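You operate a simulated robot arm through the tools that you are given. There is no shell and no other tool. Be economical: measure what you need, move in short steps, check, and stop when the job is done.

Carry out the task below with a simulated two-armed robot. There is one attempt and no reset: what you move stays moved.

TASK
Pack the red and black clamps in the yellow tote on lane 3.
Fine: they are in the FOUND drawer; shut it; blue lid on the tote; turn the small isolator on last. Set down upright: what you pick out. Where these are worked on the way, their far stop is far enough and under half their travel is too little: found drawer.

The check looks at the end state, three seconds after you hand in, the way a careful person would. Anything else that was tipped, shoved, dropped, spilled or broken makes it a failure. Lids that push on must go on centred and level and be pressed home; caps that screw on are set level and turned clockwise until they are tight.

THE ROBOT
Two 7-joint arms with two-finger parallel grippers on one trunk, on a base that drives. Base frame: it is fixed to the floor where the robot stands at the start and does not move with it; the origin is under the middle of the robot, x ahead of it, y to its left, z up. Units: m, degrees, N and s.
The left shoulder is at the start at [0.06, 0.143, 0.939], the right one opposite. With the tool pointing down near the work surface each hand reaches from about 0.1 to 0.64 m from the robot's upright axis, wherever it stands, measured 20 degrees to its own side. Places, roughly: blue air lever [0.9, -0.6, 0.7]; fix tote [0.5, 0.5, 0.8]; found drawer [0.6, 0.1, 0.5]; green bolt [0.7, -0.4, 0.7]; small isolator switch [1, -0.8, 0.6]; stop switch [0.8, -0.4, 0.7]. Payload 1.57 kg a hand.
Tool frame (each hand has its own): the origin (TCP) lies between the finger pads and is the grasp point; the fingertips stand 0.03 m ahead of it; z points along the fingers, y is the line along which they close. The gripper opens to 0.11 m. The fingers are 0.024 m wide and 0.012 m thick; the gripper's body (0.048 by 0.112 m) begins 0.078 m behind the TCP.
Orientation is told as [roll, pitch, yaw] about the base's x, y, z axes, in that order, counted from this pose: with the fingers straight down and closing along the base's y, the tool's x points along the base's -x, its y along +y and its z along -z.

THE INTERFACE
- The arms move only by the tool drive_tool. It takes "left_motion", "right_motion" or both (then of equal length, played together; a hand with none holds still); each is a list of rows, each a list of 6 numbers: the shift along the base's x, y, z in units of 40 mm (1.0 is 40 mm), then the turn, a rotation vector about the base's x, y, z in units of 6 degrees (1.0 is 6 degrees). In form: [[dx, dy, dz, wx, wy, wz], ...]. A call has 1 to 12 rows; each row shifts and turns the commanded pose from where the row before left it. "left_fingers" and "right_fingers" are, for a hand that has rows, the closure, from 0 (fully open) to 1 (shut), set as the call begins (left out, the last holds). A call with a number of a shift or a turn outside -1 to 1 is refused whole. Rows are played at 5 a second. More than 0.05 m and 8.6 degrees between two rows, or a gripper value outside its range, and nothing of the call is played. Where a pose cannot be reached the arm comes as near as it can. A force on the tool above 40 N (or 10 N above the force at the start of the call, whichever is more), or a blocked arm, ends the call early, and 0.2 s more pass. The fingers move at their own pace (about 0.045 m/s each) and stop on an object; they squeeze with about 37 N. The grip force told is the motor's: it shows also when the fingers shut on nothing. Time passes only in rows, and 0.2 s behind the last, so rows that do not move let the fingers close. It gives the time, the measured TCP pose, the force on the tool (base axes), the opening and the grip force at its end, in the units of the frame above (readings bear some noise), with the torque about the TCP (base axes, N m) and any sound that the robot's microphone picked up, and new pictures: "views" is both (left out), scene, wrist or none (wrist: the cameras of the hands that moved).
- Cameras (640 x 400 px; columns grow to the right, rows downward): "scene" is now at [0.0211, 0.0299, 1.5309]; the picture's right is [0.49, -0.87, 0.00], its down [-0.79, -0.44, -0.43] and it looks along [0.37, 0.21, -0.90] (base axes); focal length 276 px, centre (320, 200). "left" rides on the left gripper at [0.07, -0.016, -0.141] in its tool frame; the picture's right is [0.23, 0.97, 0.00], its down [-0.86, 0.20, -0.48] and it looks along [-0.47, 0.11, 0.88] (tool axes); focal length 222 px, centre (320, 200). "right" rides on the right gripper at [0.07, 0.016, -0.141] in its tool frame; the picture's right is [-0.23, 0.97, 0.00], its down [-0.86, -0.20, -0.48] and it looks along [-0.47, -0.11, 0.88] (tool axes); focal length 222 px, centre (320, 200). There is no depth. A picture from a camera that has moved, and an enlarged one, comes with that camera's place and axes in the base frame and with its lens.
- lift_body(by): slides the trunk up (or, below 0, down) by that many m; the arms and the scene camera ride with it, the base frame stays. It gives what a move gives, with no picture.
- steer(legs): drives the robot by 1 to 6 legs, each [ahead, left, turn to the left] in m, m and degrees, along the robot's own axes; the way and the turn of a leg run together, so that a leg with both is an arc; at most 1.5 m and 180 degrees a leg. The arms and the cameras ride along, it lands a little off, and it stops where it bumps. It gives what a move gives, and a new picture of the scene camera.
- head_to(pan, tilt): turns the head with the scene camera to pan (to the left, within 86 degrees either way) and tilt (down, from -29 to 69), counted from straight ahead of the robot. It gives what a move gives, and a new picture of the scene camera.
- close_up(camera, box): a new picture of the part [left, top, right, bottom] of that camera's present view, enlarged. No time passes.
- finish_job(): hands the job in; it is judged then, once.

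Work in short steps. Places have to be worked out from the pictures, the camera data and where the tool is seen: move nearer, look again, correct. Check each grasp and each placing, and mend what went wrong. You have 120 turns and 260 pictures in all, those below and enlarged ones among them. Open the grippers and draw the arms clear of the work before you hand the job in, unless the task says otherwise; then end with one line.

The tools are called after "Emit:" as name(argument=value, ...) on one line, values as JSON. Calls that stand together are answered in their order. drive_tool: Moves the arms, as the interface text tells. Its arguments: {"type":"object","properties":{"left_motion":{"type":"array"},"left_fingers":{"type":"number"},"right_motion":{"type":"array"},"right_fingers":{"type":"number"},"views":{"type":"string","enum":["both","scene","wrist","none"]}},"required":[]} The other tools are called the same way: lift_body (by) slides the trunk up or down; steer (legs) drives the base; head_to (pan, tilt) turns the head that bears the scene camera; close_up (camera, box) takes an enlarged picture of a part of a camera's view; finish_job () hands the job in.

At the start:

```text
clock: 0.0
left_position: [0.2712, 0.3732, 1.1234]
left_tool_rot: [0.0, 0.1, 0.0]
left_wrist_force: [0.4, 0.9, -0.5]
left_moment: [0.0, 0.0, 0.0]
left_finger_gap: 0.1099
left_finger_force: 0.0
right_position: [0.3851, 0.0625, 1.0007]
right_tool_rot: [0.1, 0.0, -0.1]
right_wrist_force: [-0.1, 0.0, 0.2]
right_moment: [-0.01, 0.02, -0.02]
right_finger_gap: 0.1099
right_finger_force: 0.0
trunk travel left (down, up): [-0.538, 0.052]
robot x, y, heading: [0.0004, -0.0014, -0.2]
head pan, tilt: [29.4, 64.7]
```

scene: 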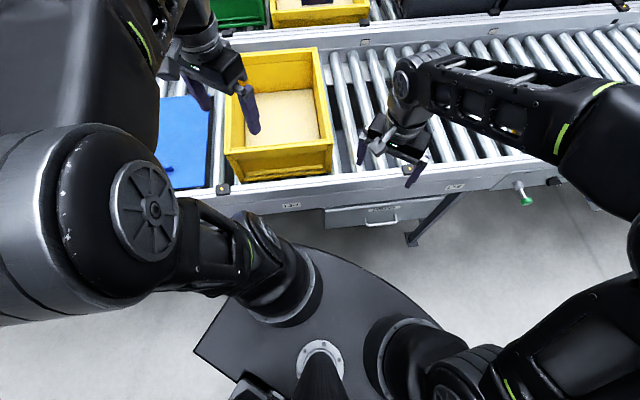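
right: 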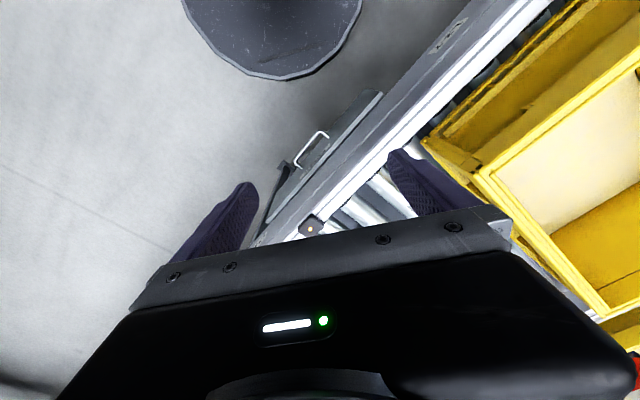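
left: 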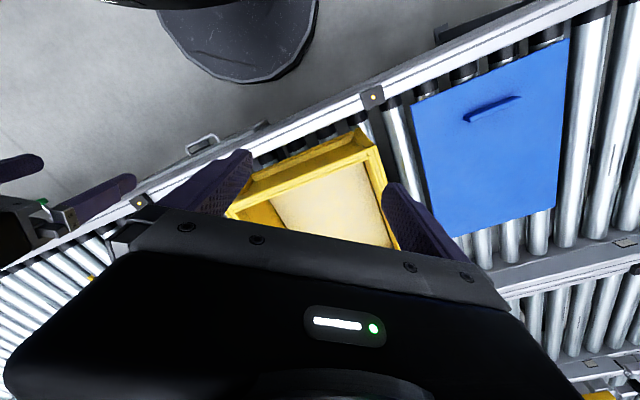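

I see a yellow tote, a blue lid with a handle, and a drawer under the conveyor edge. First I'll look around with the head.

Emit:
head_to(pan=0, tilt=40)

Emit:
head_to(pan=-40, tilt=40)

Emit:
head_to(pan=40, tilt=40)

```text
clock: 0.9
left_position: [0.2705, 0.3734, 1.1235]
left_tool_rot: [0.0, 0.0, 0.1]
left_wrist_force: [-0.6, 0.3, -0.1]
left_moment: [0.0, -0.01, 0.01]
left_finger_gap: 0.1101
left_finger_force: 0.1
right_position: [0.3851, 0.0629, 0.9988]
right_tool_rot: [0.0, 0.0, 0.0]
right_wrist_force: [0.4, 0.9, 0.3]
right_moment: [0.01, 0.02, -0.02]
right_finger_gap: 0.1099
right_finger_force: 0.0
trunk travel left (down, up): [-0.538, 0.052]
robot x, y, heading: [0.0003, 0.002, -0.2]
head pan, tilt: [0.0, 40.0]
camera scene: at [0.0529, 0.0, 1.5628], right [0.0, -1.0, 0.0], down [-0.64, 0.0, -0.77], along [0.77, 0.0, -0.64], focal length 276 px, centre (320, 200)
```

scene: 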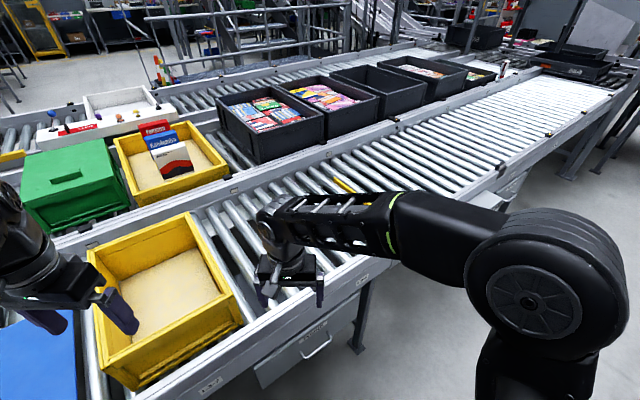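

```text
clock: 2.0
left_position: [0.2702, 0.3736, 1.1236]
left_tool_rot: [0.0, 0.0, -0.1]
left_wrist_force: [1.0, 0.0, 0.2]
left_moment: [-0.04, 0.01, -0.02]
left_finger_gap: 0.1099
left_finger_force: 0.0
right_position: [0.385, 0.0628, 1.0001]
right_tool_rot: [-0.1, 0.0, 0.0]
right_wrist_force: [0.2, -0.1, -0.4]
right_moment: [-0.02, 0.03, 0.01]
right_finger_gap: 0.1099
right_finger_force: 0.0
trunk travel left (down, up): [-0.538, 0.052]
robot x, y, heading: [-0.0021, -0.0024, 0.1]
head pan, tilt: [-40.0, 40.0]
camera scene: at [0.0331, -0.0546, 1.5629], right [-0.64, -0.77, 0.0], down [-0.49, 0.41, -0.77], along [0.59, -0.49, -0.64], focal length 276 px, centre (320, 200)
```

scene: 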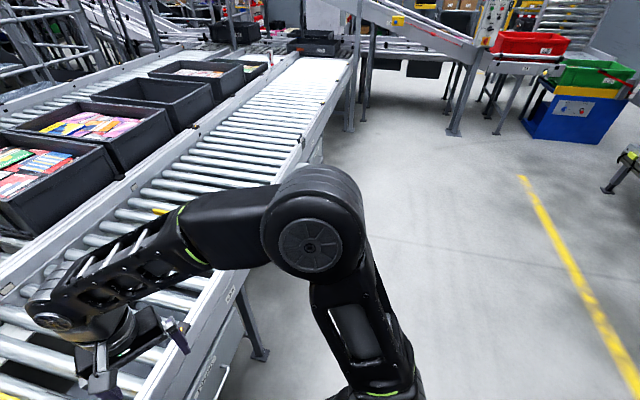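

```text
clock: 3.5
left_position: [0.2703, 0.3735, 1.1228]
left_tool_rot: [0.0, 0.0, 0.0]
left_wrist_force: [-0.1, -0.4, 1.0]
left_moment: [0.01, 0.03, -0.02]
left_finger_gap: 0.11
left_finger_force: 0.0
right_position: [0.3867, 0.0632, 1.0006]
right_tool_rot: [0.0, 0.0, 0.0]
right_wrist_force: [-0.4, 0.1, 0.0]
right_moment: [0.02, -0.05, 0.04]
right_finger_gap: 0.1098
right_finger_force: 0.0
trunk travel left (down, up): [-0.538, 0.052]
robot x, y, heading: [-0.0011, -0.0004, 0.3]
head pan, tilt: [40.0, 40.0]
camera scene: at [0.033, 0.0546, 1.5629], right [0.64, -0.77, 0.0], down [-0.49, -0.41, -0.77], along [0.59, 0.49, -0.64], focal length 276 px, centre (320, 200)
```

scene: 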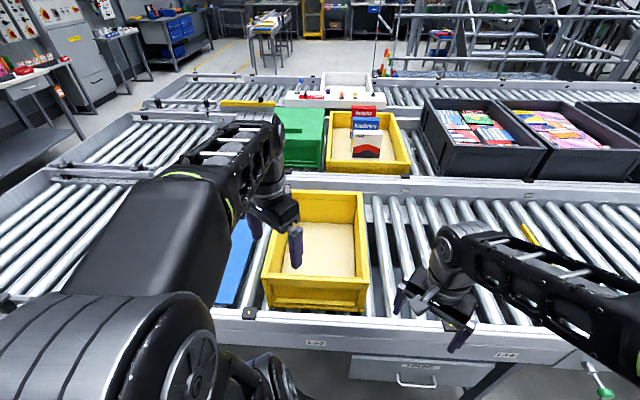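

Checking the lane labels and drawer label with zooms.

Emit:
close_up(camera="scene", box=[240, 290, 640, 400])

Emit:
close_up(camera="scene", box=[220, 60, 460, 210])

Emit:
head_to(pan=-20, tilt=60)

```text
1.60 times, centred on (440, 345) of scene
camera zoom: at [0.033, 0.0546, 1.5629], right [0.64, -0.77, 0.0], down [-0.49, -0.41, -0.77], along [0.59, 0.49, -0.64], focal length 442 px, centre (128, -32)
```

zoom: 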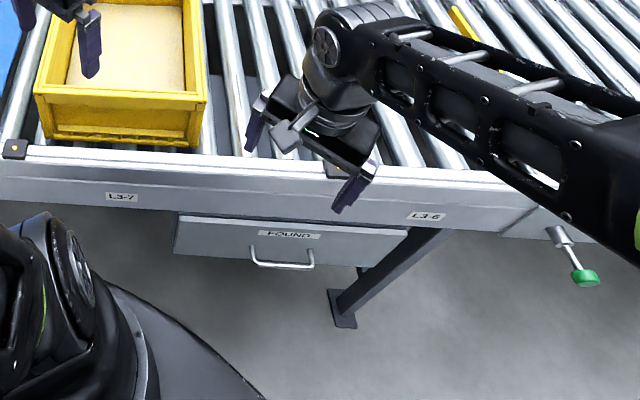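

```text
2.67 times, centred on (340, 135) of scene
camera zoom: at [0.033, 0.0546, 1.5629], right [0.64, -0.77, 0.0], down [-0.49, -0.41, -0.77], along [0.59, 0.49, -0.64], focal length 736 px, centre (267, 373)
```

zoom: 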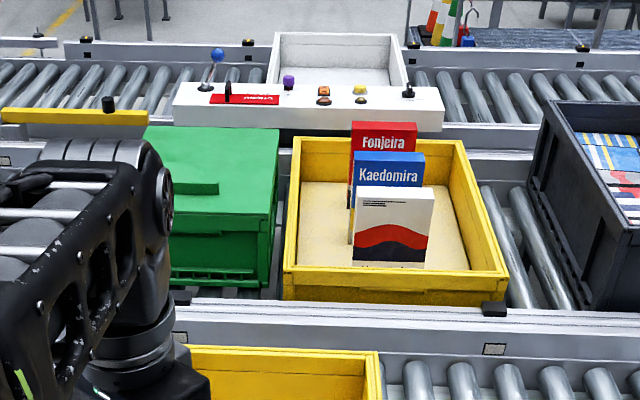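

```text
clock: 4.8
left_position: [0.2704, 0.3725, 1.1247]
left_tool_rot: [0.0, 0.0, 0.1]
left_wrist_force: [0.7, -0.3, 0.1]
left_moment: [0.03, 0.02, -0.03]
left_finger_gap: 0.11
left_finger_force: 0.0
right_position: [0.3847, 0.0623, 1.0007]
right_tool_rot: [0.0, -0.1, 0.0]
right_wrist_force: [-0.1, 0.4, 0.1]
right_moment: [0.0, -0.02, -0.01]
right_finger_gap: 0.1101
right_finger_force: 0.0
trunk travel left (down, up): [-0.538, 0.052]
robot x, y, heading: [0.0018, 0.0017, -0.1]
head pan, tilt: [-20.0, 60.0]
camera scene: at [0.0305, -0.0228, 1.5361], right [-0.34, -0.94, 0.0], down [-0.81, 0.3, -0.5], along [0.47, -0.17, -0.87], focal length 276 px, centre (320, 200)
```

scene: 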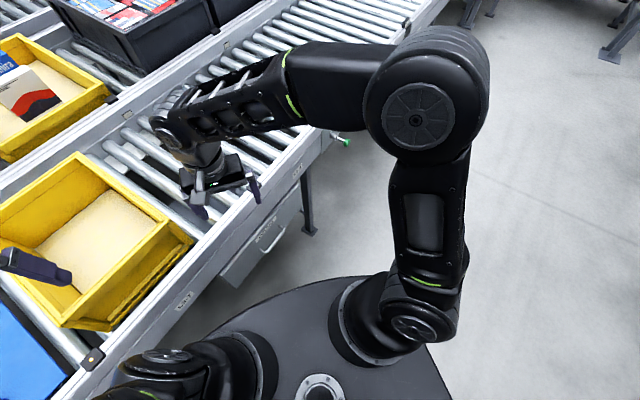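

Lane 3 is the near one (labels L3-x), running diagonally; its front normal is at about +36° heading. I'll back off and turn left to face it squarely.

Emit:
steer(legs=[[-0.25, 0, 0], [0, 0, 36]])

Emit:
head_to(pan=-10, tilt=50)

```text
clock: 8.4
left_position: [-0.2554, 0.462, 1.1237]
left_tool_rot: [-0.1, 0.0, 36.7]
left_wrist_force: [0.0, 0.2, 0.6]
left_moment: [-0.01, 0.0, 0.01]
left_finger_gap: 0.11
left_finger_force: 0.1
right_position: [0.0233, 0.2822, 1.0003]
right_tool_rot: [0.0, 0.0, 36.6]
right_wrist_force: [-0.7, 0.5, 0.3]
right_moment: [0.0, 0.01, -0.02]
right_finger_gap: 0.1102
right_finger_force: 0.1
trunk travel left (down, up): [-0.538, 0.052]
robot x, y, heading: [-0.251, -0.0004, 36.8]
head pan, tilt: [-20.0, 60.0]
camera scene: at [-0.2101, 0.0021, 1.5361], right [0.29, -0.96, 0.0], down [-0.83, -0.25, -0.5], along [0.48, 0.14, -0.87], focal length 276 px, centre (320, 200)
```

scene: 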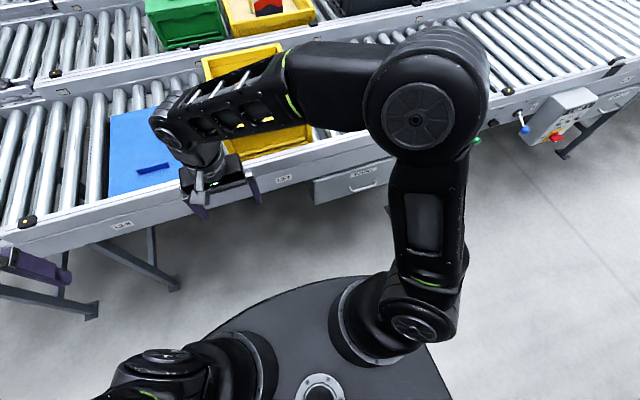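

```text
clock: 9.1
left_position: [-0.2545, 0.4629, 1.1237]
left_tool_rot: [0.0, 0.0, 36.8]
left_wrist_force: [0.6, 0.7, 0.2]
left_moment: [-0.02, -0.02, -0.02]
left_finger_gap: 0.1101
left_finger_force: 0.1
right_position: [0.0235, 0.2828, 0.9995]
right_tool_rot: [0.0, -0.1, 36.8]
right_wrist_force: [-0.3, -0.3, -0.2]
right_moment: [-0.04, -0.03, -0.01]
right_finger_gap: 0.1101
right_finger_force: 0.0
trunk travel left (down, up): [-0.538, 0.052]
robot x, y, heading: [-0.2456, 0.0022, 36.9]
head pan, tilt: [-10.0, 50.0]
camera scene: at [-0.205, 0.0174, 1.5486], right [0.45, -0.89, 0.0], down [-0.68, -0.35, -0.64], along [0.57, 0.29, -0.77], focal length 276 px, centre (320, 200)
```

scene: 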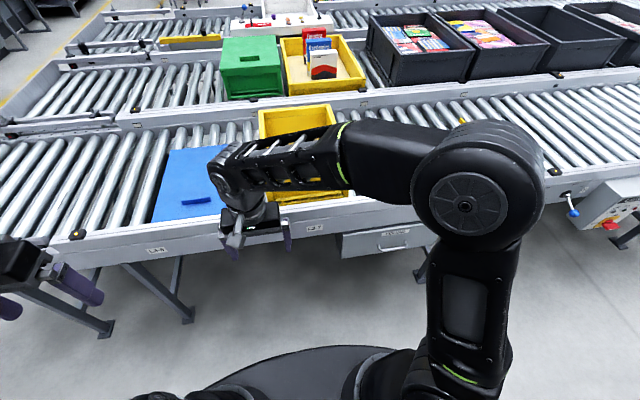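

Facing the lane. The handle is roughly 0.4 m to the robot's right; I'll shift right and look at the drawer from above.

Emit:
steer(legs=[[0, -0.27, -0.6]])

Emit:
head_to(pan=-5, tilt=52)

```text
clock: 11.0
left_position: [-0.0871, 0.2421, 1.1237]
left_tool_rot: [0.1, 0.0, 36.1]
left_wrist_force: [0.7, 0.0, 0.8]
left_moment: [0.03, 0.01, 0.0]
left_finger_gap: 0.1102
left_finger_force: 0.2
right_position: [0.187, 0.0599, 1.0012]
right_tool_rot: [0.1, 0.0, 36.1]
right_wrist_force: [0.2, -0.4, 0.5]
right_moment: [0.02, 0.0, 0.02]
right_finger_gap: 0.1101
right_finger_force: 0.0
trunk travel left (down, up): [-0.538, 0.052]
robot x, y, heading: [-0.086, -0.2192, 36.3]
head pan, tilt: [-10.0, 50.0]
camera scene: at [-0.0427, -0.2025, 1.5487], right [0.44, -0.9, 0.0], down [-0.69, -0.34, -0.64], along [0.58, 0.28, -0.77], focal length 276 px, centre (320, 200)
```

scene: 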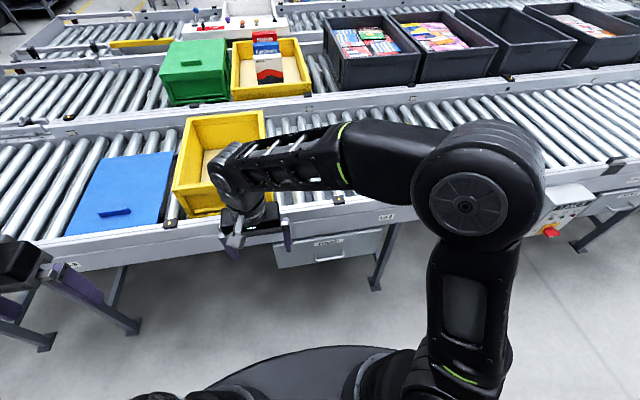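

```text
clock: 11.7
left_position: [-0.0879, 0.2439, 1.1233]
left_tool_rot: [0.0, 0.1, 36.1]
left_wrist_force: [0.7, 0.2, 1.2]
left_moment: [-0.02, 0.01, 0.02]
left_finger_gap: 0.11
left_finger_force: 0.1
right_position: [0.1877, 0.0602, 0.9996]
right_tool_rot: [0.0, 0.0, 36.1]
right_wrist_force: [-0.1, 0.0, -0.1]
right_moment: [0.02, -0.02, 0.02]
right_finger_gap: 0.1099
right_finger_force: 0.1
trunk travel left (down, up): [-0.538, 0.052]
robot x, y, heading: [-0.084, -0.2191, 35.8]
head pan, tilt: [-5.0, 52.0]
camera scene: at [-0.0483, -0.1964, 1.546], right [0.52, -0.86, 0.0], down [-0.67, -0.41, -0.62], along [0.53, 0.32, -0.79], focal length 276 px, centre (320, 200)
```

scene: 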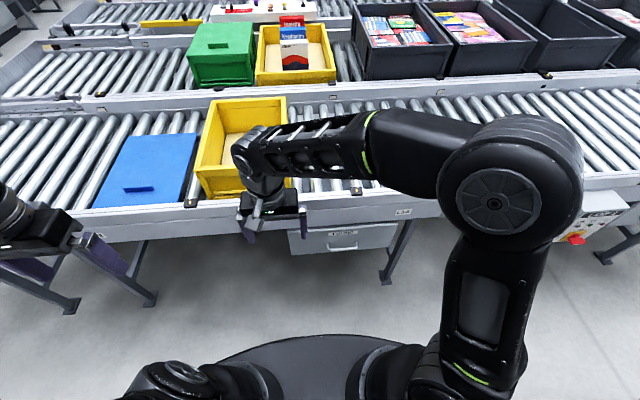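

Emit:
close_up(camera="scene", box=[270, 190, 430, 290])

```text
4.00 times, centred on (350, 240) of scene
camera zoom: at [-0.0483, -0.1964, 1.546], right [0.52, -0.86, 0.0], down [-0.67, -0.41, -0.62], along [0.53, 0.32, -0.79], focal length 1104 px, centre (200, 40)
```

zoom: 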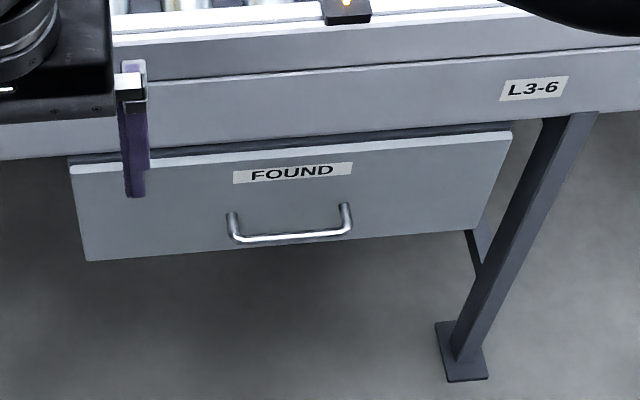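

Handle at about (0.53, 0.03, 0.45), bar ~0.13 m wide and horizontal. I'll turn the right hand so its fingers point at the drawer and close vertically.

Emit:
drive_tool(right_motion=[[0, 0, 0, 0.807, -0.124, -0.577], [0, 0, 0, 0.807, -0.124, -0.577], [0, 0, 0, 0.807, -0.124, -0.577], [0, 0, 0, 0.807, -0.124, -0.577], [0, 0, 0, 0.807, -0.124, -0.577], [0, 0, 0, 0.807, -0.124, -0.577], [0, 0, 0, 0.807, -0.124, -0.577], [0, 0, 0, 0.807, -0.124, -0.577], [0, 0, 0, 0.807, -0.124, -0.577], [0, 0, 0, 0.807, -0.124, -0.577]], views="none")

Emit:
drive_tool(right_motion=[[0, 0, 0, 0.807, -0.124, -0.577], [0, 0, 0, 0.807, -0.124, -0.577], [0, 0, 0, 0.807, -0.124, -0.577], [0, 0, 0, 0.807, -0.124, -0.577], [0, 0, 0, 0.807, -0.124, -0.577], [0, 0, 0, 0.807, -0.124, -0.577], [0, 0, 0, 0.807, -0.124, -0.577], [0, 0, 0, 0.807, -0.124, -0.577], [0, 0, 0, 0.807, -0.124, -0.577], [0, 0, 0, 0.807, -0.124, -0.577]])

```text
clock: 13.9
left_position: [-0.0873, 0.2446, 1.1248]
left_tool_rot: [0.0, 0.1, 36.1]
left_wrist_force: [-0.1, -0.3, -0.2]
left_moment: [-0.02, 0.05, 0.02]
left_finger_gap: 0.1103
left_finger_force: 0.1
right_position: [0.1888, 0.0573, 0.9856]
right_tool_rot: [40.7, -20.8, -5.6]
right_wrist_force: [-0.1, 0.0, 0.1]
right_moment: [-0.07, -0.01, 0.01]
right_finger_gap: 0.1099
right_finger_force: 0.0
right hand out of reach, approached as far as the arm can: row 10
trunk travel left (down, up): [-0.538, 0.052]
robot x, y, heading: [-0.0869, -0.2161, 36.0]
head pan, tilt: [-5.0, 52.0]
```

```text
clock: 16.1
left_position: [-0.0878, 0.2433, 1.1236]
left_tool_rot: [0.0, 0.0, 36.1]
left_wrist_force: [0.2, 0.6, 0.1]
left_moment: [-0.03, 0.0, -0.01]
left_finger_gap: 0.1101
left_finger_force: 0.0
right_position: [0.1874, 0.0566, 0.9865]
right_tool_rot: [40.5, -20.9, -5.6]
right_wrist_force: [0.2, -0.3, -0.2]
right_moment: [-0.04, 0.01, 0.01]
right_finger_gap: 0.1098
right_finger_force: 0.0
right hand out of reach, approached as far as the arm can: row 1, 2, 3, 4, 5, 6, 7, 8, 9, 10
trunk travel left (down, up): [-0.538, 0.052]
robot x, y, heading: [-0.0833, -0.2189, 35.8]
head pan, tilt: [-5.0, 52.0]
camera scene: at [-0.0483, -0.1965, 1.546], right [0.52, -0.86, 0.0], down [-0.67, -0.41, -0.62], along [0.53, 0.32, -0.79], focal length 276 px, centre (320, 200)
camera right: at [0.0736, -0.0107, 1.0723], right [0.06, 0.74, 0.67], down [0.67, -0.53, 0.52], along [0.74, 0.42, -0.52], focal length 222 px, centre (320, 200)
```

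scene: 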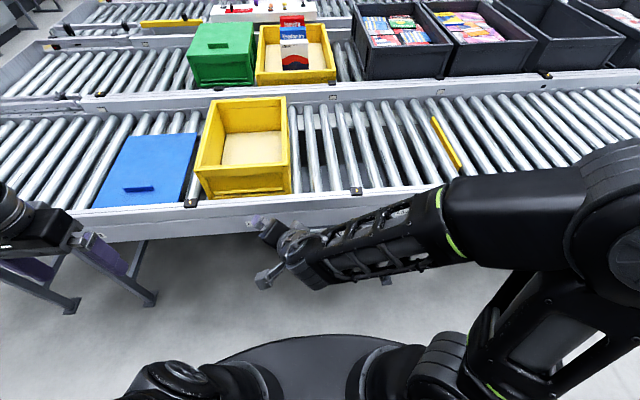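
right: 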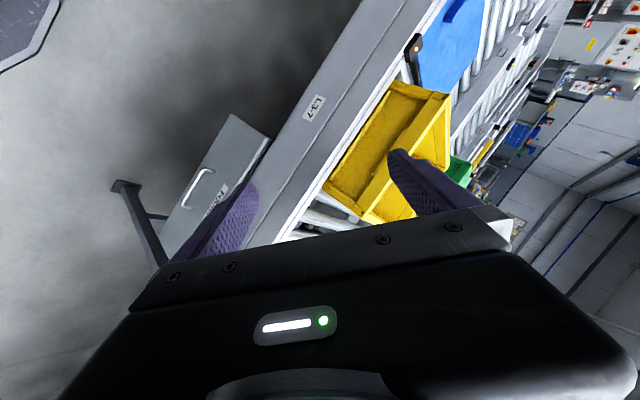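

The far part of that turn isn't reachable up here. I'll bring the hand lower and in front of the right shoulder, then continue turning.

Emit:
drive_tool(right_motion=[[0.45, -0.45, -0.9, 0, 0, 0], [0.45, -0.45, -0.9, 0, 0, 0], [0.45, -0.45, -0.9, 0, 0, 0], [0.45, -0.45, -0.9, 0, 0, 0], [0.3, -0.45, -0.9, 0, 0, 0], [0.3, -0.45, -0.9, 0, 0, 0], [0.3, -0.45, -0.9, 0, 0, 0]], views="none")

Emit:
drive_tool(right_motion=[[0, 0, 0, 0.807, -0.124, -0.577], [0, 0, 0, 0.807, -0.124, -0.577], [0, 0, 0, 0.807, -0.124, -0.577], [0, 0, 0, 0.807, -0.124, -0.577], [0, 0, 0, 0.807, -0.124, -0.577], [0, 0, 0, 0.807, -0.124, -0.577], [0, 0, 0, 0.807, -0.124, -0.577], [0, 0, 0, 0.807, -0.124, -0.577], [0, 0, 0, 0.807, -0.124, -0.577], [0, 0, 0, 0.807, -0.124, -0.577]])

```text
clock: 17.7
left_position: [-0.09, 0.2429, 1.1238]
left_tool_rot: [-0.1, -0.1, 36.3]
left_wrist_force: [-0.4, 0.1, 0.1]
left_moment: [-0.01, -0.06, 0.01]
left_finger_gap: 0.1099
left_finger_force: 0.2
right_position: [0.3126, -0.0324, 0.7442]
right_tool_rot: [40.2, -20.6, -5.1]
right_wrist_force: [-0.3, 0.3, 0.6]
right_moment: [-0.06, 0.0, -0.04]
right_finger_gap: 0.1101
right_finger_force: 0.0
right hand out of reach, approached as far as the arm can: row 1, 2, 3, 6
trunk travel left (down, up): [-0.538, 0.052]
robot x, y, heading: [-0.0862, -0.217, 36.1]
head pan, tilt: [-5.0, 52.0]
```

```text
clock: 19.9
left_position: [-0.0876, 0.244, 1.1233]
left_tool_rot: [0.0, 0.0, 36.0]
left_wrist_force: [0.2, 0.1, -0.1]
left_moment: [-0.04, -0.03, -0.02]
left_finger_gap: 0.1103
left_finger_force: 0.1
right_position: [0.5131, -0.2037, 0.7967]
right_tool_rot: [86.0, -2.9, -50.5]
right_wrist_force: [0.0, 0.1, 0.2]
right_moment: [-0.01, -0.01, -0.01]
right_finger_gap: 0.1103
right_finger_force: 0.1
right hand out of reach, approached as far as the arm can: row 1, 2, 3, 4, 5, 6, 7, 8, 9, 10
trunk travel left (down, up): [-0.538, 0.052]
robot x, y, heading: [-0.0872, -0.2201, 36.1]
head pan, tilt: [-5.0, 52.0]
camera scene: at [-0.0482, -0.1967, 1.546], right [0.52, -0.86, 0.0], down [-0.67, -0.41, -0.62], along [0.53, 0.32, -0.79], focal length 276 px, centre (320, 200)
camera right: at [0.3604, -0.2377, 0.8184], right [0.16, -0.1, 0.98], down [0.17, -0.98, -0.12], along [0.97, 0.19, -0.14], focal length 222 px, centre (320, 200)
```

scene: 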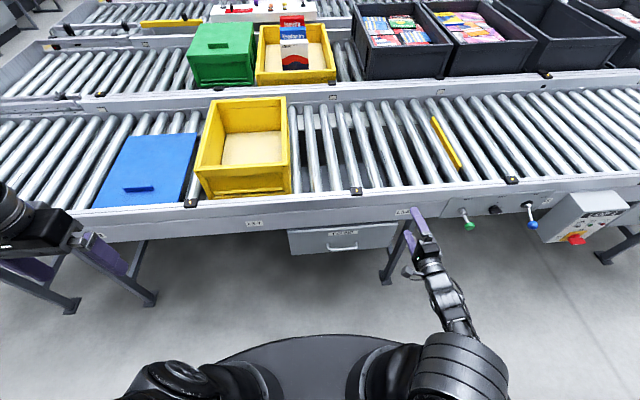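
right: 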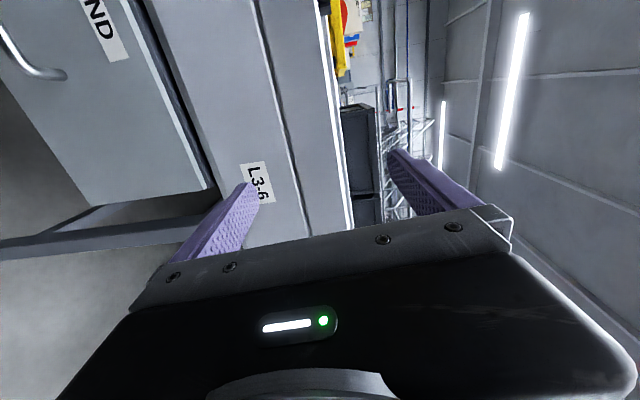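

The hand now points at the lane with fingers closing vertically. Lowering the trunk to bring it to drawer height.

Emit:
lift_body(by=-0.3)

Emit:
drive_tool(right_motion=[[-0.6, 0.7, -0.2, 0, 0, -0.3], [-0.6, 0.7, -0.2, 0, 0, -0.2], [-0.6, 0.7, 0, 0, 0, 0]])

```text
clock: 22.9
left_position: [-0.0879, 0.2426, 0.825]
left_tool_rot: [0.0, 0.0, 36.2]
left_wrist_force: [-0.5, 0.8, -0.4]
left_moment: [0.03, 0.0, -0.01]
left_finger_gap: 0.11
left_finger_force: 0.1
right_position: [0.5127, -0.2037, 0.4954]
right_tool_rot: [86.1, -3.0, -50.5]
right_wrist_force: [0.6, 0.5, -0.6]
right_moment: [0.02, 0.03, 0.0]
right_finger_gap: 0.1101
right_finger_force: 0.1
trunk travel left (down, up): [-0.238, 0.352]
robot x, y, heading: [-0.0854, -0.2152, 36.2]
head pan, tilt: [-5.0, 52.0]
```

```text
clock: 23.7
left_position: [-0.0886, 0.2438, 0.8246]
left_tool_rot: [0.0, 0.1, 36.1]
left_wrist_force: [-0.8, 0.4, 0.3]
left_moment: [0.01, -0.03, 0.0]
left_finger_gap: 0.1102
left_finger_force: 0.1
right_position: [0.4571, -0.1369, 0.4996]
right_tool_rot: [88.0, -2.7, -49.0]
right_wrist_force: [-0.5, 0.2, -0.2]
right_moment: [0.04, 0.03, 0.0]
right_finger_gap: 0.1102
right_finger_force: 0.0
right hand out of reach, approached as far as the arm can: row 1, 2
trunk travel left (down, up): [-0.238, 0.352]
robot x, y, heading: [-0.089, -0.2178, 35.9]
head pan, tilt: [-5.0, 52.0]
camera scene: at [-0.0481, -0.1967, 1.246], right [0.52, -0.86, 0.0], down [-0.67, -0.41, -0.62], along [0.53, 0.32, -0.79], focal length 276 px, centre (320, 200)
camera right: at [0.3057, -0.1761, 0.5183], right [0.14, -0.11, 0.98], down [0.2, -0.97, -0.14], along [0.97, 0.21, -0.12], focal length 222 px, centre (320, 200)
```

scene: 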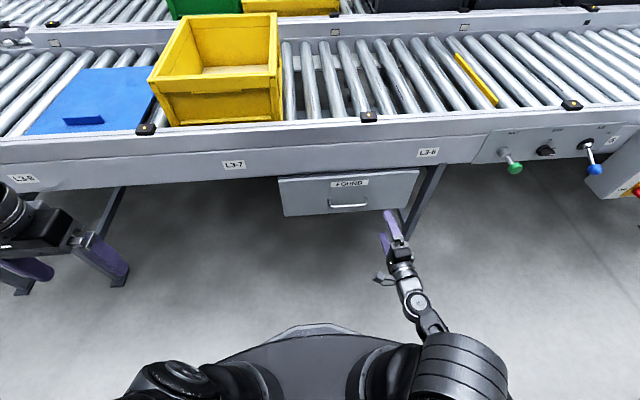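
right: 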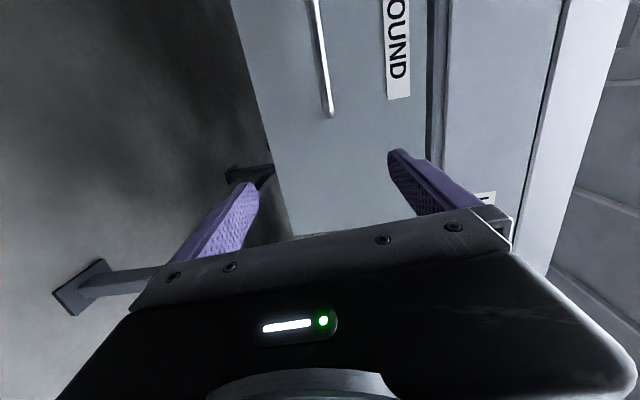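

Handle is about (0.505, 0.02, 0.46). Moving the hand left along the lane and slightly down to line up with it.

Emit:
drive_tool(right_motion=[[-0.5, 0.68, -0.3, 0, 0, -0.3], [-0.5, 0.68, -0.3, 0, 0, -0.3], [-0.5, 0.68, -0.3, 0, 0, 0]])

```text
clock: 24.5
left_position: [-0.0885, 0.2444, 0.8227]
left_tool_rot: [0.0, 0.0, 36.2]
left_wrist_force: [-0.4, -0.8, 0.9]
left_moment: [-0.02, 0.05, 0.0]
left_finger_gap: 0.1101
left_finger_force: 0.0
right_position: [0.396, -0.0585, 0.4628]
right_tool_rot: [88.0, -2.7, -52.8]
right_wrist_force: [-0.3, -0.3, -0.1]
right_moment: [0.01, -0.02, 0.01]
right_finger_gap: 0.1101
right_finger_force: 0.1
trunk travel left (down, up): [-0.238, 0.352]
robot x, y, heading: [-0.0855, -0.2199, 36.5]
head pan, tilt: [-5.0, 52.0]
camera scene: at [-0.0483, -0.1966, 1.2461], right [0.52, -0.86, 0.0], down [-0.67, -0.41, -0.62], along [0.53, 0.32, -0.79], focal length 276 px, centre (320, 200)
camera right: at [0.2417, -0.085, 0.4806], right [0.14, -0.12, 0.98], down [0.14, -0.98, -0.14], along [0.98, 0.15, -0.12], focal length 222 px, centre (320, 200)
```

scene: 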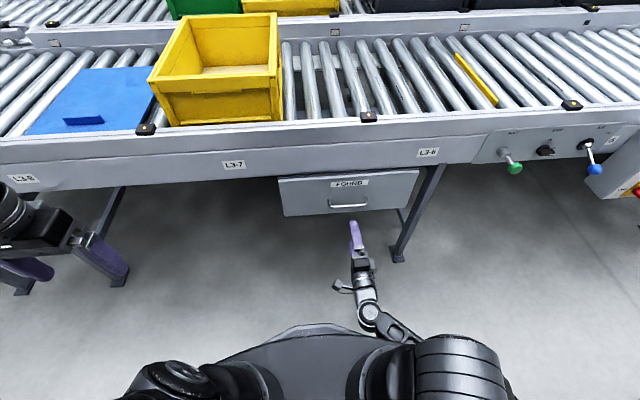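
right: 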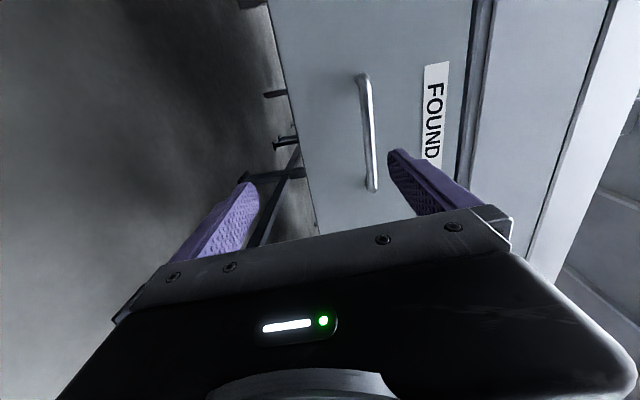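

Triangulating: handle ≈ (0.465, 0.010, 0.512). Raise the hand ~0.045 and re-check before moving forward.

Emit:
drive_tool(right_motion=[[0.0, 0.2, 0.6, 0, 0, 0], [0.4, 0.4, 0.5, 0, 0, 0]], views="wrist")

Emit:
close_up(camera="scene", box=[270, 150, 430, 250])

```text
clock: 25.1
left_position: [-0.0883, 0.2439, 0.8239]
left_tool_rot: [0.0, 0.0, 36.2]
left_wrist_force: [0.2, 0.8, 0.0]
left_moment: [0.0, 0.01, 0.02]
left_finger_gap: 0.1099
left_finger_force: 0.0
right_position: [0.4154, -0.0338, 0.5026]
right_tool_rot: [87.7, -3.0, -52.9]
right_wrist_force: [0.4, 0.3, 0.6]
right_moment: [-0.03, -0.01, -0.02]
right_finger_gap: 0.1101
right_finger_force: 0.0
trunk travel left (down, up): [-0.238, 0.352]
robot x, y, heading: [-0.0822, -0.2217, 36.2]
head pan, tilt: [-5.0, 52.0]
camera right: at [0.2609, -0.0619, 0.522], right [0.14, -0.12, 0.98], down [0.13, -0.98, -0.13], along [0.98, 0.15, -0.12], focal length 222 px, centre (320, 200)
```

right: 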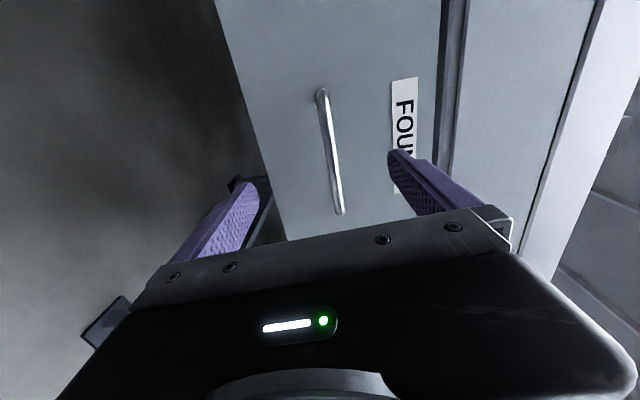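

```text
4.00 times, centred on (350, 200) of scene
camera zoom: at [-0.0483, -0.1967, 1.246], right [0.52, -0.86, 0.0], down [-0.67, -0.41, -0.62], along [0.53, 0.32, -0.79], focal length 1104 px, centre (200, 200)
```

zoom: 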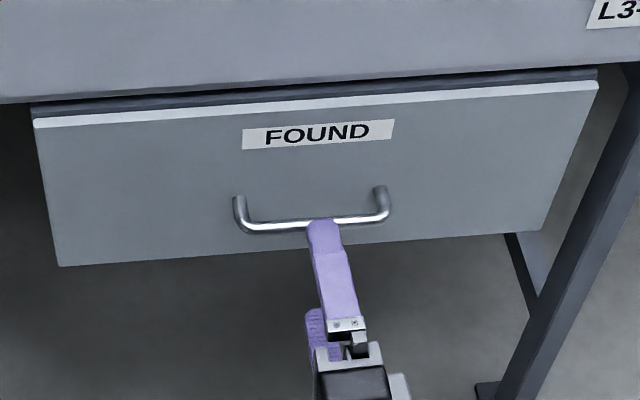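

Handle is centred between the fingers, about 0.065 m ahead and 1 cm higher. Advancing, then closing.

Emit:
drive_tool(right_motion=[[0.66, 0.49, 0.2, 0, 0, 0], [0.66, 0.49, 0.05, 0, 0, 0]])

```text
clock: 25.7
left_position: [-0.0882, 0.2439, 0.825]
left_tool_rot: [-0.1, 0.0, 36.1]
left_wrist_force: [-0.3, 0.2, 0.9]
left_moment: [0.02, -0.02, 0.03]
left_finger_gap: 0.1101
left_finger_force: 0.1
right_position: [0.4667, 0.0077, 0.5178]
right_tool_rot: [88.1, -2.6, -52.5]
right_wrist_force: [0.2, -0.6, -0.5]
right_moment: [0.03, -0.02, -0.01]
right_finger_gap: 0.11
right_finger_force: 0.1
trunk travel left (down, up): [-0.238, 0.352]
robot x, y, heading: [-0.0853, -0.2205, 36.4]
head pan, tilt: [-5.0, 52.0]
camera scene: at [-0.0483, -0.1966, 1.246], right [0.52, -0.86, 0.0], down [-0.67, -0.41, -0.62], along [0.53, 0.32, -0.79], focal length 276 px, centre (320, 200)
camera right: at [0.313, -0.0211, 0.5355], right [0.14, -0.12, 0.98], down [0.14, -0.98, -0.14], along [0.98, 0.15, -0.12], focal length 222 px, centre (320, 200)
```

scene: 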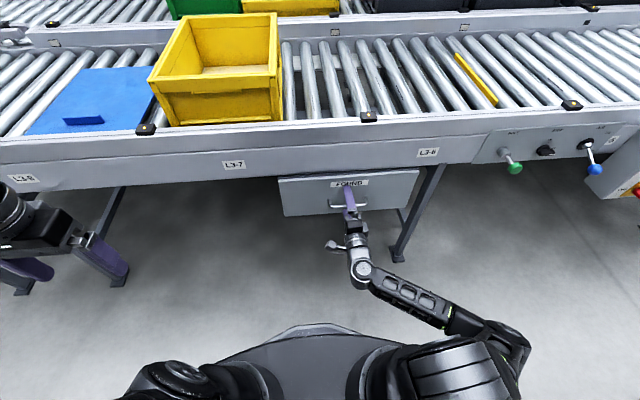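
right: 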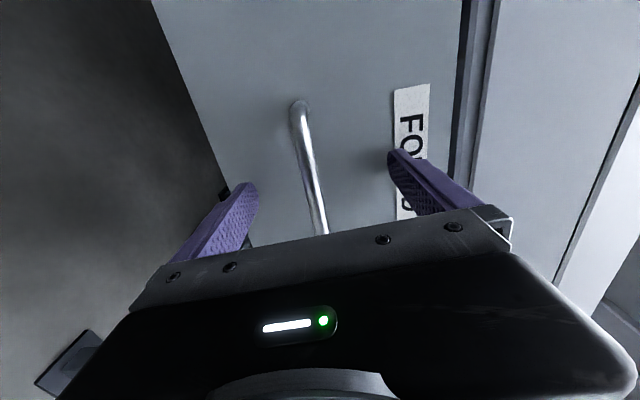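

The bar lies between the fingers; closing.

Emit:
drive_tool(right_motion=[[0.1, 0.07, -0.1, 0, 0, 0], [0, 0, 0, 0, 0, 0], [0, 0, 0, 0, 0, 0], [0, 0, 0, 0, 0, 0], [0, 0, 0, 0, 0, 0], [0, 0, 0, 0, 0, 0]], right_fingers=1, views="wrist")

```text
clock: 26.1
left_position: [-0.0896, 0.2413, 0.8243]
left_tool_rot: [0.0, -0.2, 35.9]
left_wrist_force: [-0.9, 0.5, 0.2]
left_moment: [0.03, -0.01, -0.02]
left_finger_gap: 0.11
left_finger_force: 0.0
right_position: [0.4679, 0.0099, 0.5208]
right_tool_rot: [88.9, -2.7, -52.7]
right_wrist_force: [-13.3, -11.8, 14.0]
right_moment: [1.26, -1.79, -0.13]
right_finger_gap: 0.0843
right_finger_force: 5.9
trunk travel left (down, up): [-0.238, 0.352]
robot x, y, heading: [-0.0853, -0.2184, 35.8]
head pan, tilt: [-5.0, 52.0]
stopped in row 2 (right hand): the force on the tool passed its limit at 42 N (the readings are from after the stop); the commanded pose is now the measured one
camera right: at [0.3139, -0.02, 0.5372], right [0.12, -0.13, 0.98], down [0.14, -0.98, -0.15], along [0.98, 0.16, -0.1], focal length 222 px, centre (320, 200)
```

right: 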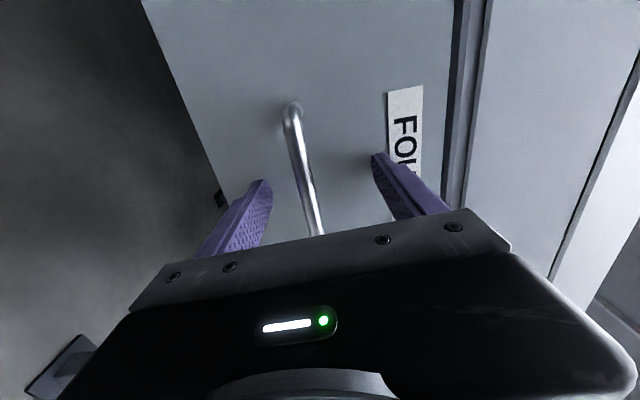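

The fingertips appear to touch the drawer face. Backing off ~1 cm and lowering 8 mm, then closing again.

Emit:
drive_tool(right_motion=[[-0.22, -0.16, 0, 0, 0, 0], [0, 0, -0.2, 0, 0, 0], [0, 0, 0, 0, 0, 0]], right_fingers=0.3, views="wrist")

```text
clock: 26.9
left_position: [-0.0879, 0.2427, 0.8245]
left_tool_rot: [0.1, 0.0, 36.1]
left_wrist_force: [0.1, 0.1, 0.3]
left_moment: [0.02, -0.02, 0.02]
left_finger_gap: 0.1098
left_finger_force: 0.1
right_position: [0.4608, 0.003, 0.5085]
right_tool_rot: [88.3, -2.8, -52.7]
right_wrist_force: [0.4, -0.6, -0.2]
right_moment: [-0.03, 0.06, -0.01]
right_finger_gap: 0.077
right_finger_force: 0.0
trunk travel left (down, up): [-0.238, 0.352]
robot x, y, heading: [-0.086, -0.22, 35.8]
head pan, tilt: [-5.0, 52.0]
camera right: at [0.3063, -0.0255, 0.5262], right [0.13, -0.13, 0.98], down [0.14, -0.98, -0.15], along [0.98, 0.15, -0.11], focal length 222 px, centre (320, 200)
```

right: 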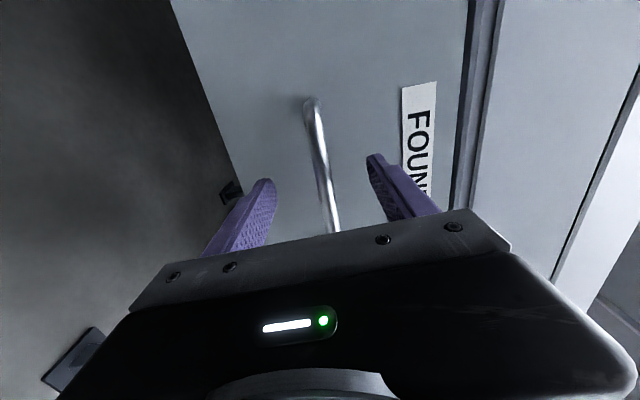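

Free and centred; closing.

Emit:
drive_tool(right_motion=[[0, 0, 0, 0, 0, 0], [0, 0, 0, 0, 0, 0], [0, 0, 0, 0, 0, 0], [0, 0, 0, 0, 0, 0], [0, 0, 0, 0, 0, 0]], right_fingers=1)

```text
clock: 28.1
left_position: [-0.0895, 0.2422, 0.8246]
left_tool_rot: [0.0, 0.0, 36.1]
left_wrist_force: [-0.7, -0.2, 0.9]
left_moment: [-0.03, -0.01, 0.0]
left_finger_gap: 0.11
left_finger_force: 0.1
right_position: [0.4599, 0.0027, 0.5129]
right_tool_rot: [88.8, -2.6, -52.8]
right_wrist_force: [2.2, 0.0, 20.6]
right_moment: [0.56, 0.16, 0.04]
right_finger_gap: 0.0127
right_finger_force: 25.2
trunk travel left (down, up): [-0.238, 0.352]
robot x, y, heading: [-0.0853, -0.2147, 36.3]
head pan, tilt: [-5.0, 52.0]
camera scene: at [-0.05, -0.1978, 1.2464], right [0.52, -0.86, 0.0], down [-0.67, -0.41, -0.62], along [0.53, 0.32, -0.79], focal length 276 px, centre (320, 200)
camera right: at [0.3059, -0.0255, 0.5292], right [0.13, -0.13, 0.98], down [0.14, -0.98, -0.15], along [0.98, 0.15, -0.11], focal length 222 px, centre (320, 200)
```

scene: 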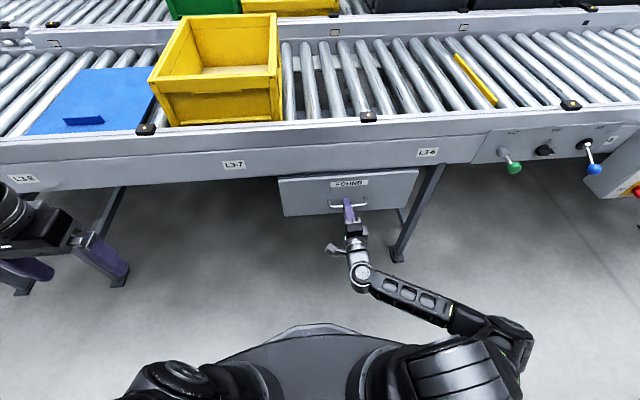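
right: 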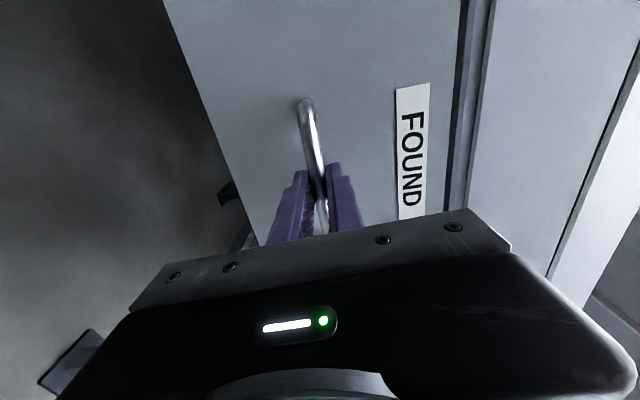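

Gripped the bar (gap 12.7 mm). Relax the vertical load a little and pull with the arm.

Emit:
drive_tool(right_motion=[[0, 0, 0.1, 0, 0, 0], [-0.6, -0.44, 0, 0, 0, 0], [-0.6, -0.44, 0, 0, 0, 0], [-0.6, -0.44, 0, 0, 0, 0]], views="scene")

```text
clock: 29.1
left_position: [-0.0882, 0.2432, 0.8237]
left_tool_rot: [-0.1, 0.0, 36.1]
left_wrist_force: [0.3, -0.3, 0.6]
left_moment: [0.02, -0.01, 0.0]
left_finger_gap: 0.11
left_finger_force: 0.1
right_position: [0.3897, -0.0495, 0.5132]
right_tool_rot: [88.5, -2.8, -52.7]
right_wrist_force: [-3.6, 3.7, 5.9]
right_moment: [0.65, 0.44, 0.33]
right_finger_gap: 0.0128
right_finger_force: 29.3
trunk travel left (down, up): [-0.238, 0.352]
robot x, y, heading: [-0.0868, -0.2178, 36.1]
head pan, tilt: [-5.0, 52.0]
camera scene: at [-0.0491, -0.1969, 1.2458], right [0.52, -0.86, 0.0], down [-0.67, -0.41, -0.62], along [0.53, 0.32, -0.79], focal length 276 px, centre (320, 200)
```

scene: 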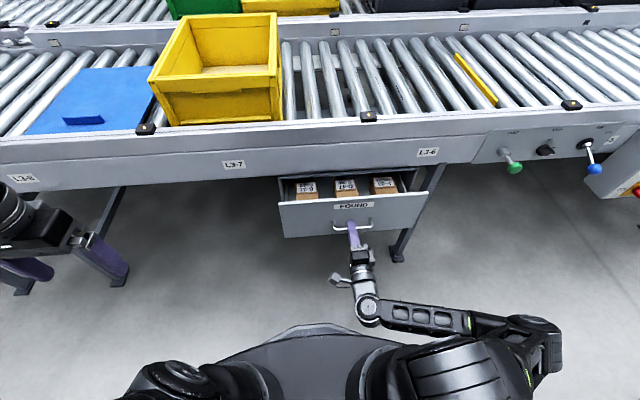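

The drawer is opening (boxes visible inside). I'll pull on with the base, 0.15 m.

Emit:
steer(legs=[[-0.15, 0, 0]])

```text
clock: 30.5
left_position: [-0.21, 0.1532, 0.8235]
left_tool_rot: [-0.1, 0.1, 36.0]
left_wrist_force: [-0.6, -1.4, 0.4]
left_moment: [0.04, 0.01, 0.04]
left_finger_gap: 0.11
left_finger_force: 0.1
right_position: [0.268, -0.139, 0.5116]
right_tool_rot: [88.4, -2.8, -52.9]
right_wrist_force: [-9.1, 11.2, -6.5]
right_moment: [0.53, 0.52, 0.03]
right_finger_gap: 0.0126
right_finger_force: 29.1
trunk travel left (down, up): [-0.238, 0.352]
robot x, y, heading: [-0.2086, -0.3076, 36.2]
head pan, tilt: [-5.0, 52.0]
camera scene: at [-0.1711, -0.2855, 1.246], right [0.52, -0.86, 0.0], down [-0.68, -0.41, -0.62], along [0.53, 0.32, -0.79], focal length 276 px, centre (320, 200)
```

scene: 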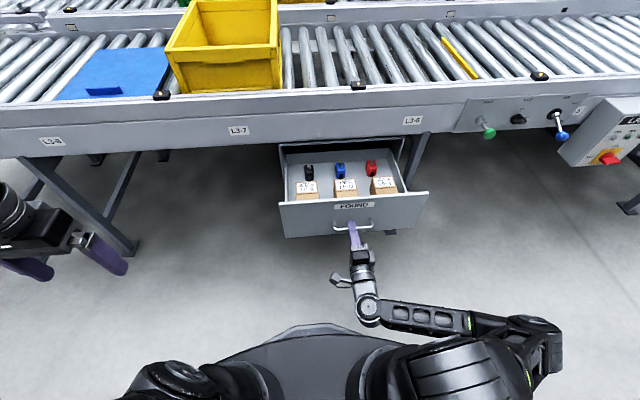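

Black, blue and red clamps are visible. Pulled about 0.24 m; I'll pull a bit more for access and watch the force.

Emit:
steer(legs=[[-0.06, 0, 0]])

Emit:
close_up(camera="scene", box=[260, 130, 450, 250])

```text
clock: 31.5
left_position: [-0.2509, 0.1253, 0.8235]
left_tool_rot: [0.0, 0.0, 35.9]
left_wrist_force: [-0.7, -0.9, 0.3]
left_moment: [-0.03, 0.0, -0.02]
left_finger_gap: 0.1101
left_finger_force: 0.1
right_position: [0.2318, -0.1687, 0.5134]
right_tool_rot: [88.6, -2.7, -53.0]
right_wrist_force: [-1.1, -0.3, 0.3]
right_moment: [0.61, 0.47, -0.02]
right_finger_gap: 0.0125
right_finger_force: 29.8
trunk travel left (down, up): [-0.238, 0.352]
robot x, y, heading: [-0.2476, -0.3377, 36.1]
head pan, tilt: [-5.0, 52.0]
stopped in leg 1: the force on the tool passed its limit at 100 N (the readings are from after the stop); the commanded pose is now the measured one
camera scene: at [-0.2107, -0.3151, 1.2461], right [0.52, -0.86, 0.0], down [-0.68, -0.41, -0.62], along [0.53, 0.32, -0.79], focal length 276 px, centre (320, 200)
```

scene: 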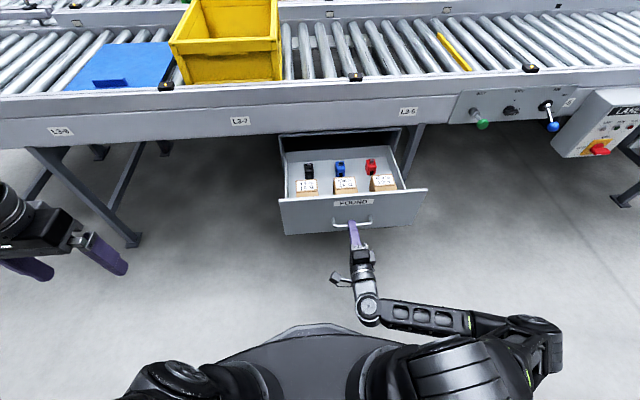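

```text
3.33 times, centred on (355, 190) of scene
camera zoom: at [-0.2107, -0.3151, 1.2461], right [0.52, -0.86, 0.0], down [-0.68, -0.41, -0.62], along [0.53, 0.32, -0.79], focal length 920 px, centre (203, 233)
```

zoom: 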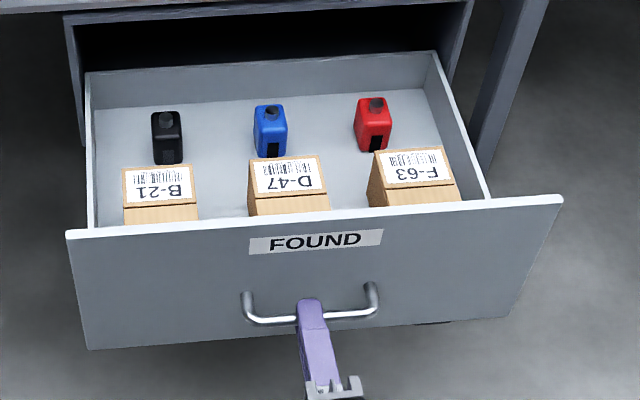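

Far stop reached. Clamps: black (left), blue, red (right), standing upright behind small boxes. I'll open the fingers and back off with the base.

Emit:
drive_tool(right_motion=[[0, 0, 0, 0, 0, 0], [0, 0, 0, 0, 0, 0], [0, 0, 0, 0, 0, 0], [0, 0, 0, 0, 0, 0]], right_fingers=0.4, views="none")

Emit:
steer(legs=[[-0.15, 0, 0]])

Emit:
lift_body(by=0.25)

```text
clock: 32.5
left_position: [-0.2512, 0.1252, 0.8239]
left_tool_rot: [0.0, -0.1, 36.1]
left_wrist_force: [-0.1, -0.1, -0.6]
left_moment: [0.03, 0.03, 0.0]
left_finger_gap: 0.1102
left_finger_force: 0.0
right_position: [0.2307, -0.1675, 0.5131]
right_tool_rot: [88.6, -2.8, -53.0]
right_wrist_force: [-0.8, -0.2, 0.1]
right_moment: [0.02, 0.02, 0.01]
right_finger_gap: 0.0661
right_finger_force: 0.1
trunk travel left (down, up): [-0.238, 0.352]
robot x, y, heading: [-0.2515, -0.3374, 36.3]
head pan, tilt: [-5.0, 52.0]
```

```text
clock: 33.9
left_position: [-0.3714, 0.0364, 0.8235]
left_tool_rot: [-0.1, 0.0, 36.0]
left_wrist_force: [-0.2, -0.2, 0.1]
left_moment: [0.02, 0.0, 0.0]
left_finger_gap: 0.1099
left_finger_force: 0.0
right_position: [0.1092, -0.2569, 0.5124]
right_tool_rot: [88.5, -2.9, -53.0]
right_wrist_force: [0.5, 0.1, 1.1]
right_moment: [-0.02, -0.02, 0.03]
right_finger_gap: 0.0661
right_finger_force: 0.0
trunk travel left (down, up): [-0.238, 0.352]
robot x, y, heading: [-0.3662, -0.4216, 36.2]
head pan, tilt: [-5.0, 52.0]
camera scene: at [-0.3317, -0.4031, 1.246], right [0.52, -0.86, 0.0], down [-0.68, -0.41, -0.62], along [0.53, 0.32, -0.79], focal length 276 px, centre (320, 200)
```

scene: 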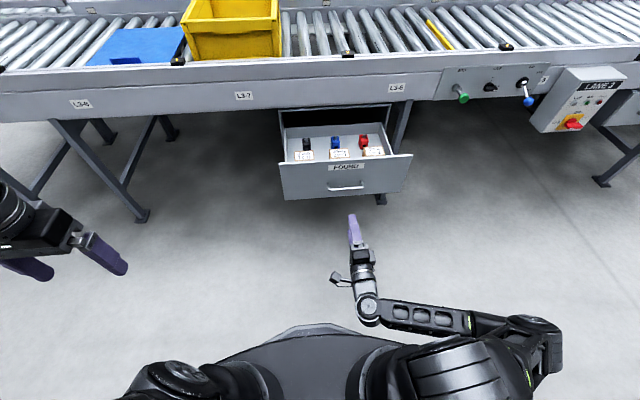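

```text
clock: 36.5
left_position: [-0.3704, 0.0375, 1.0752]
left_tool_rot: [0.1, 0.1, 36.0]
left_wrist_force: [-0.7, 0.3, 0.6]
left_moment: [0.02, 0.01, 0.0]
left_finger_gap: 0.11
left_finger_force: 0.0
right_position: [0.1091, -0.2576, 0.7627]
right_tool_rot: [88.6, -2.8, -52.9]
right_wrist_force: [0.4, -0.7, -0.1]
right_moment: [-0.01, 0.02, 0.01]
right_finger_gap: 0.0661
right_finger_force: 0.1
trunk travel left (down, up): [-0.488, 0.102]
robot x, y, heading: [-0.369, -0.4245, 36.1]
head pan, tilt: [-5.0, 52.0]
```

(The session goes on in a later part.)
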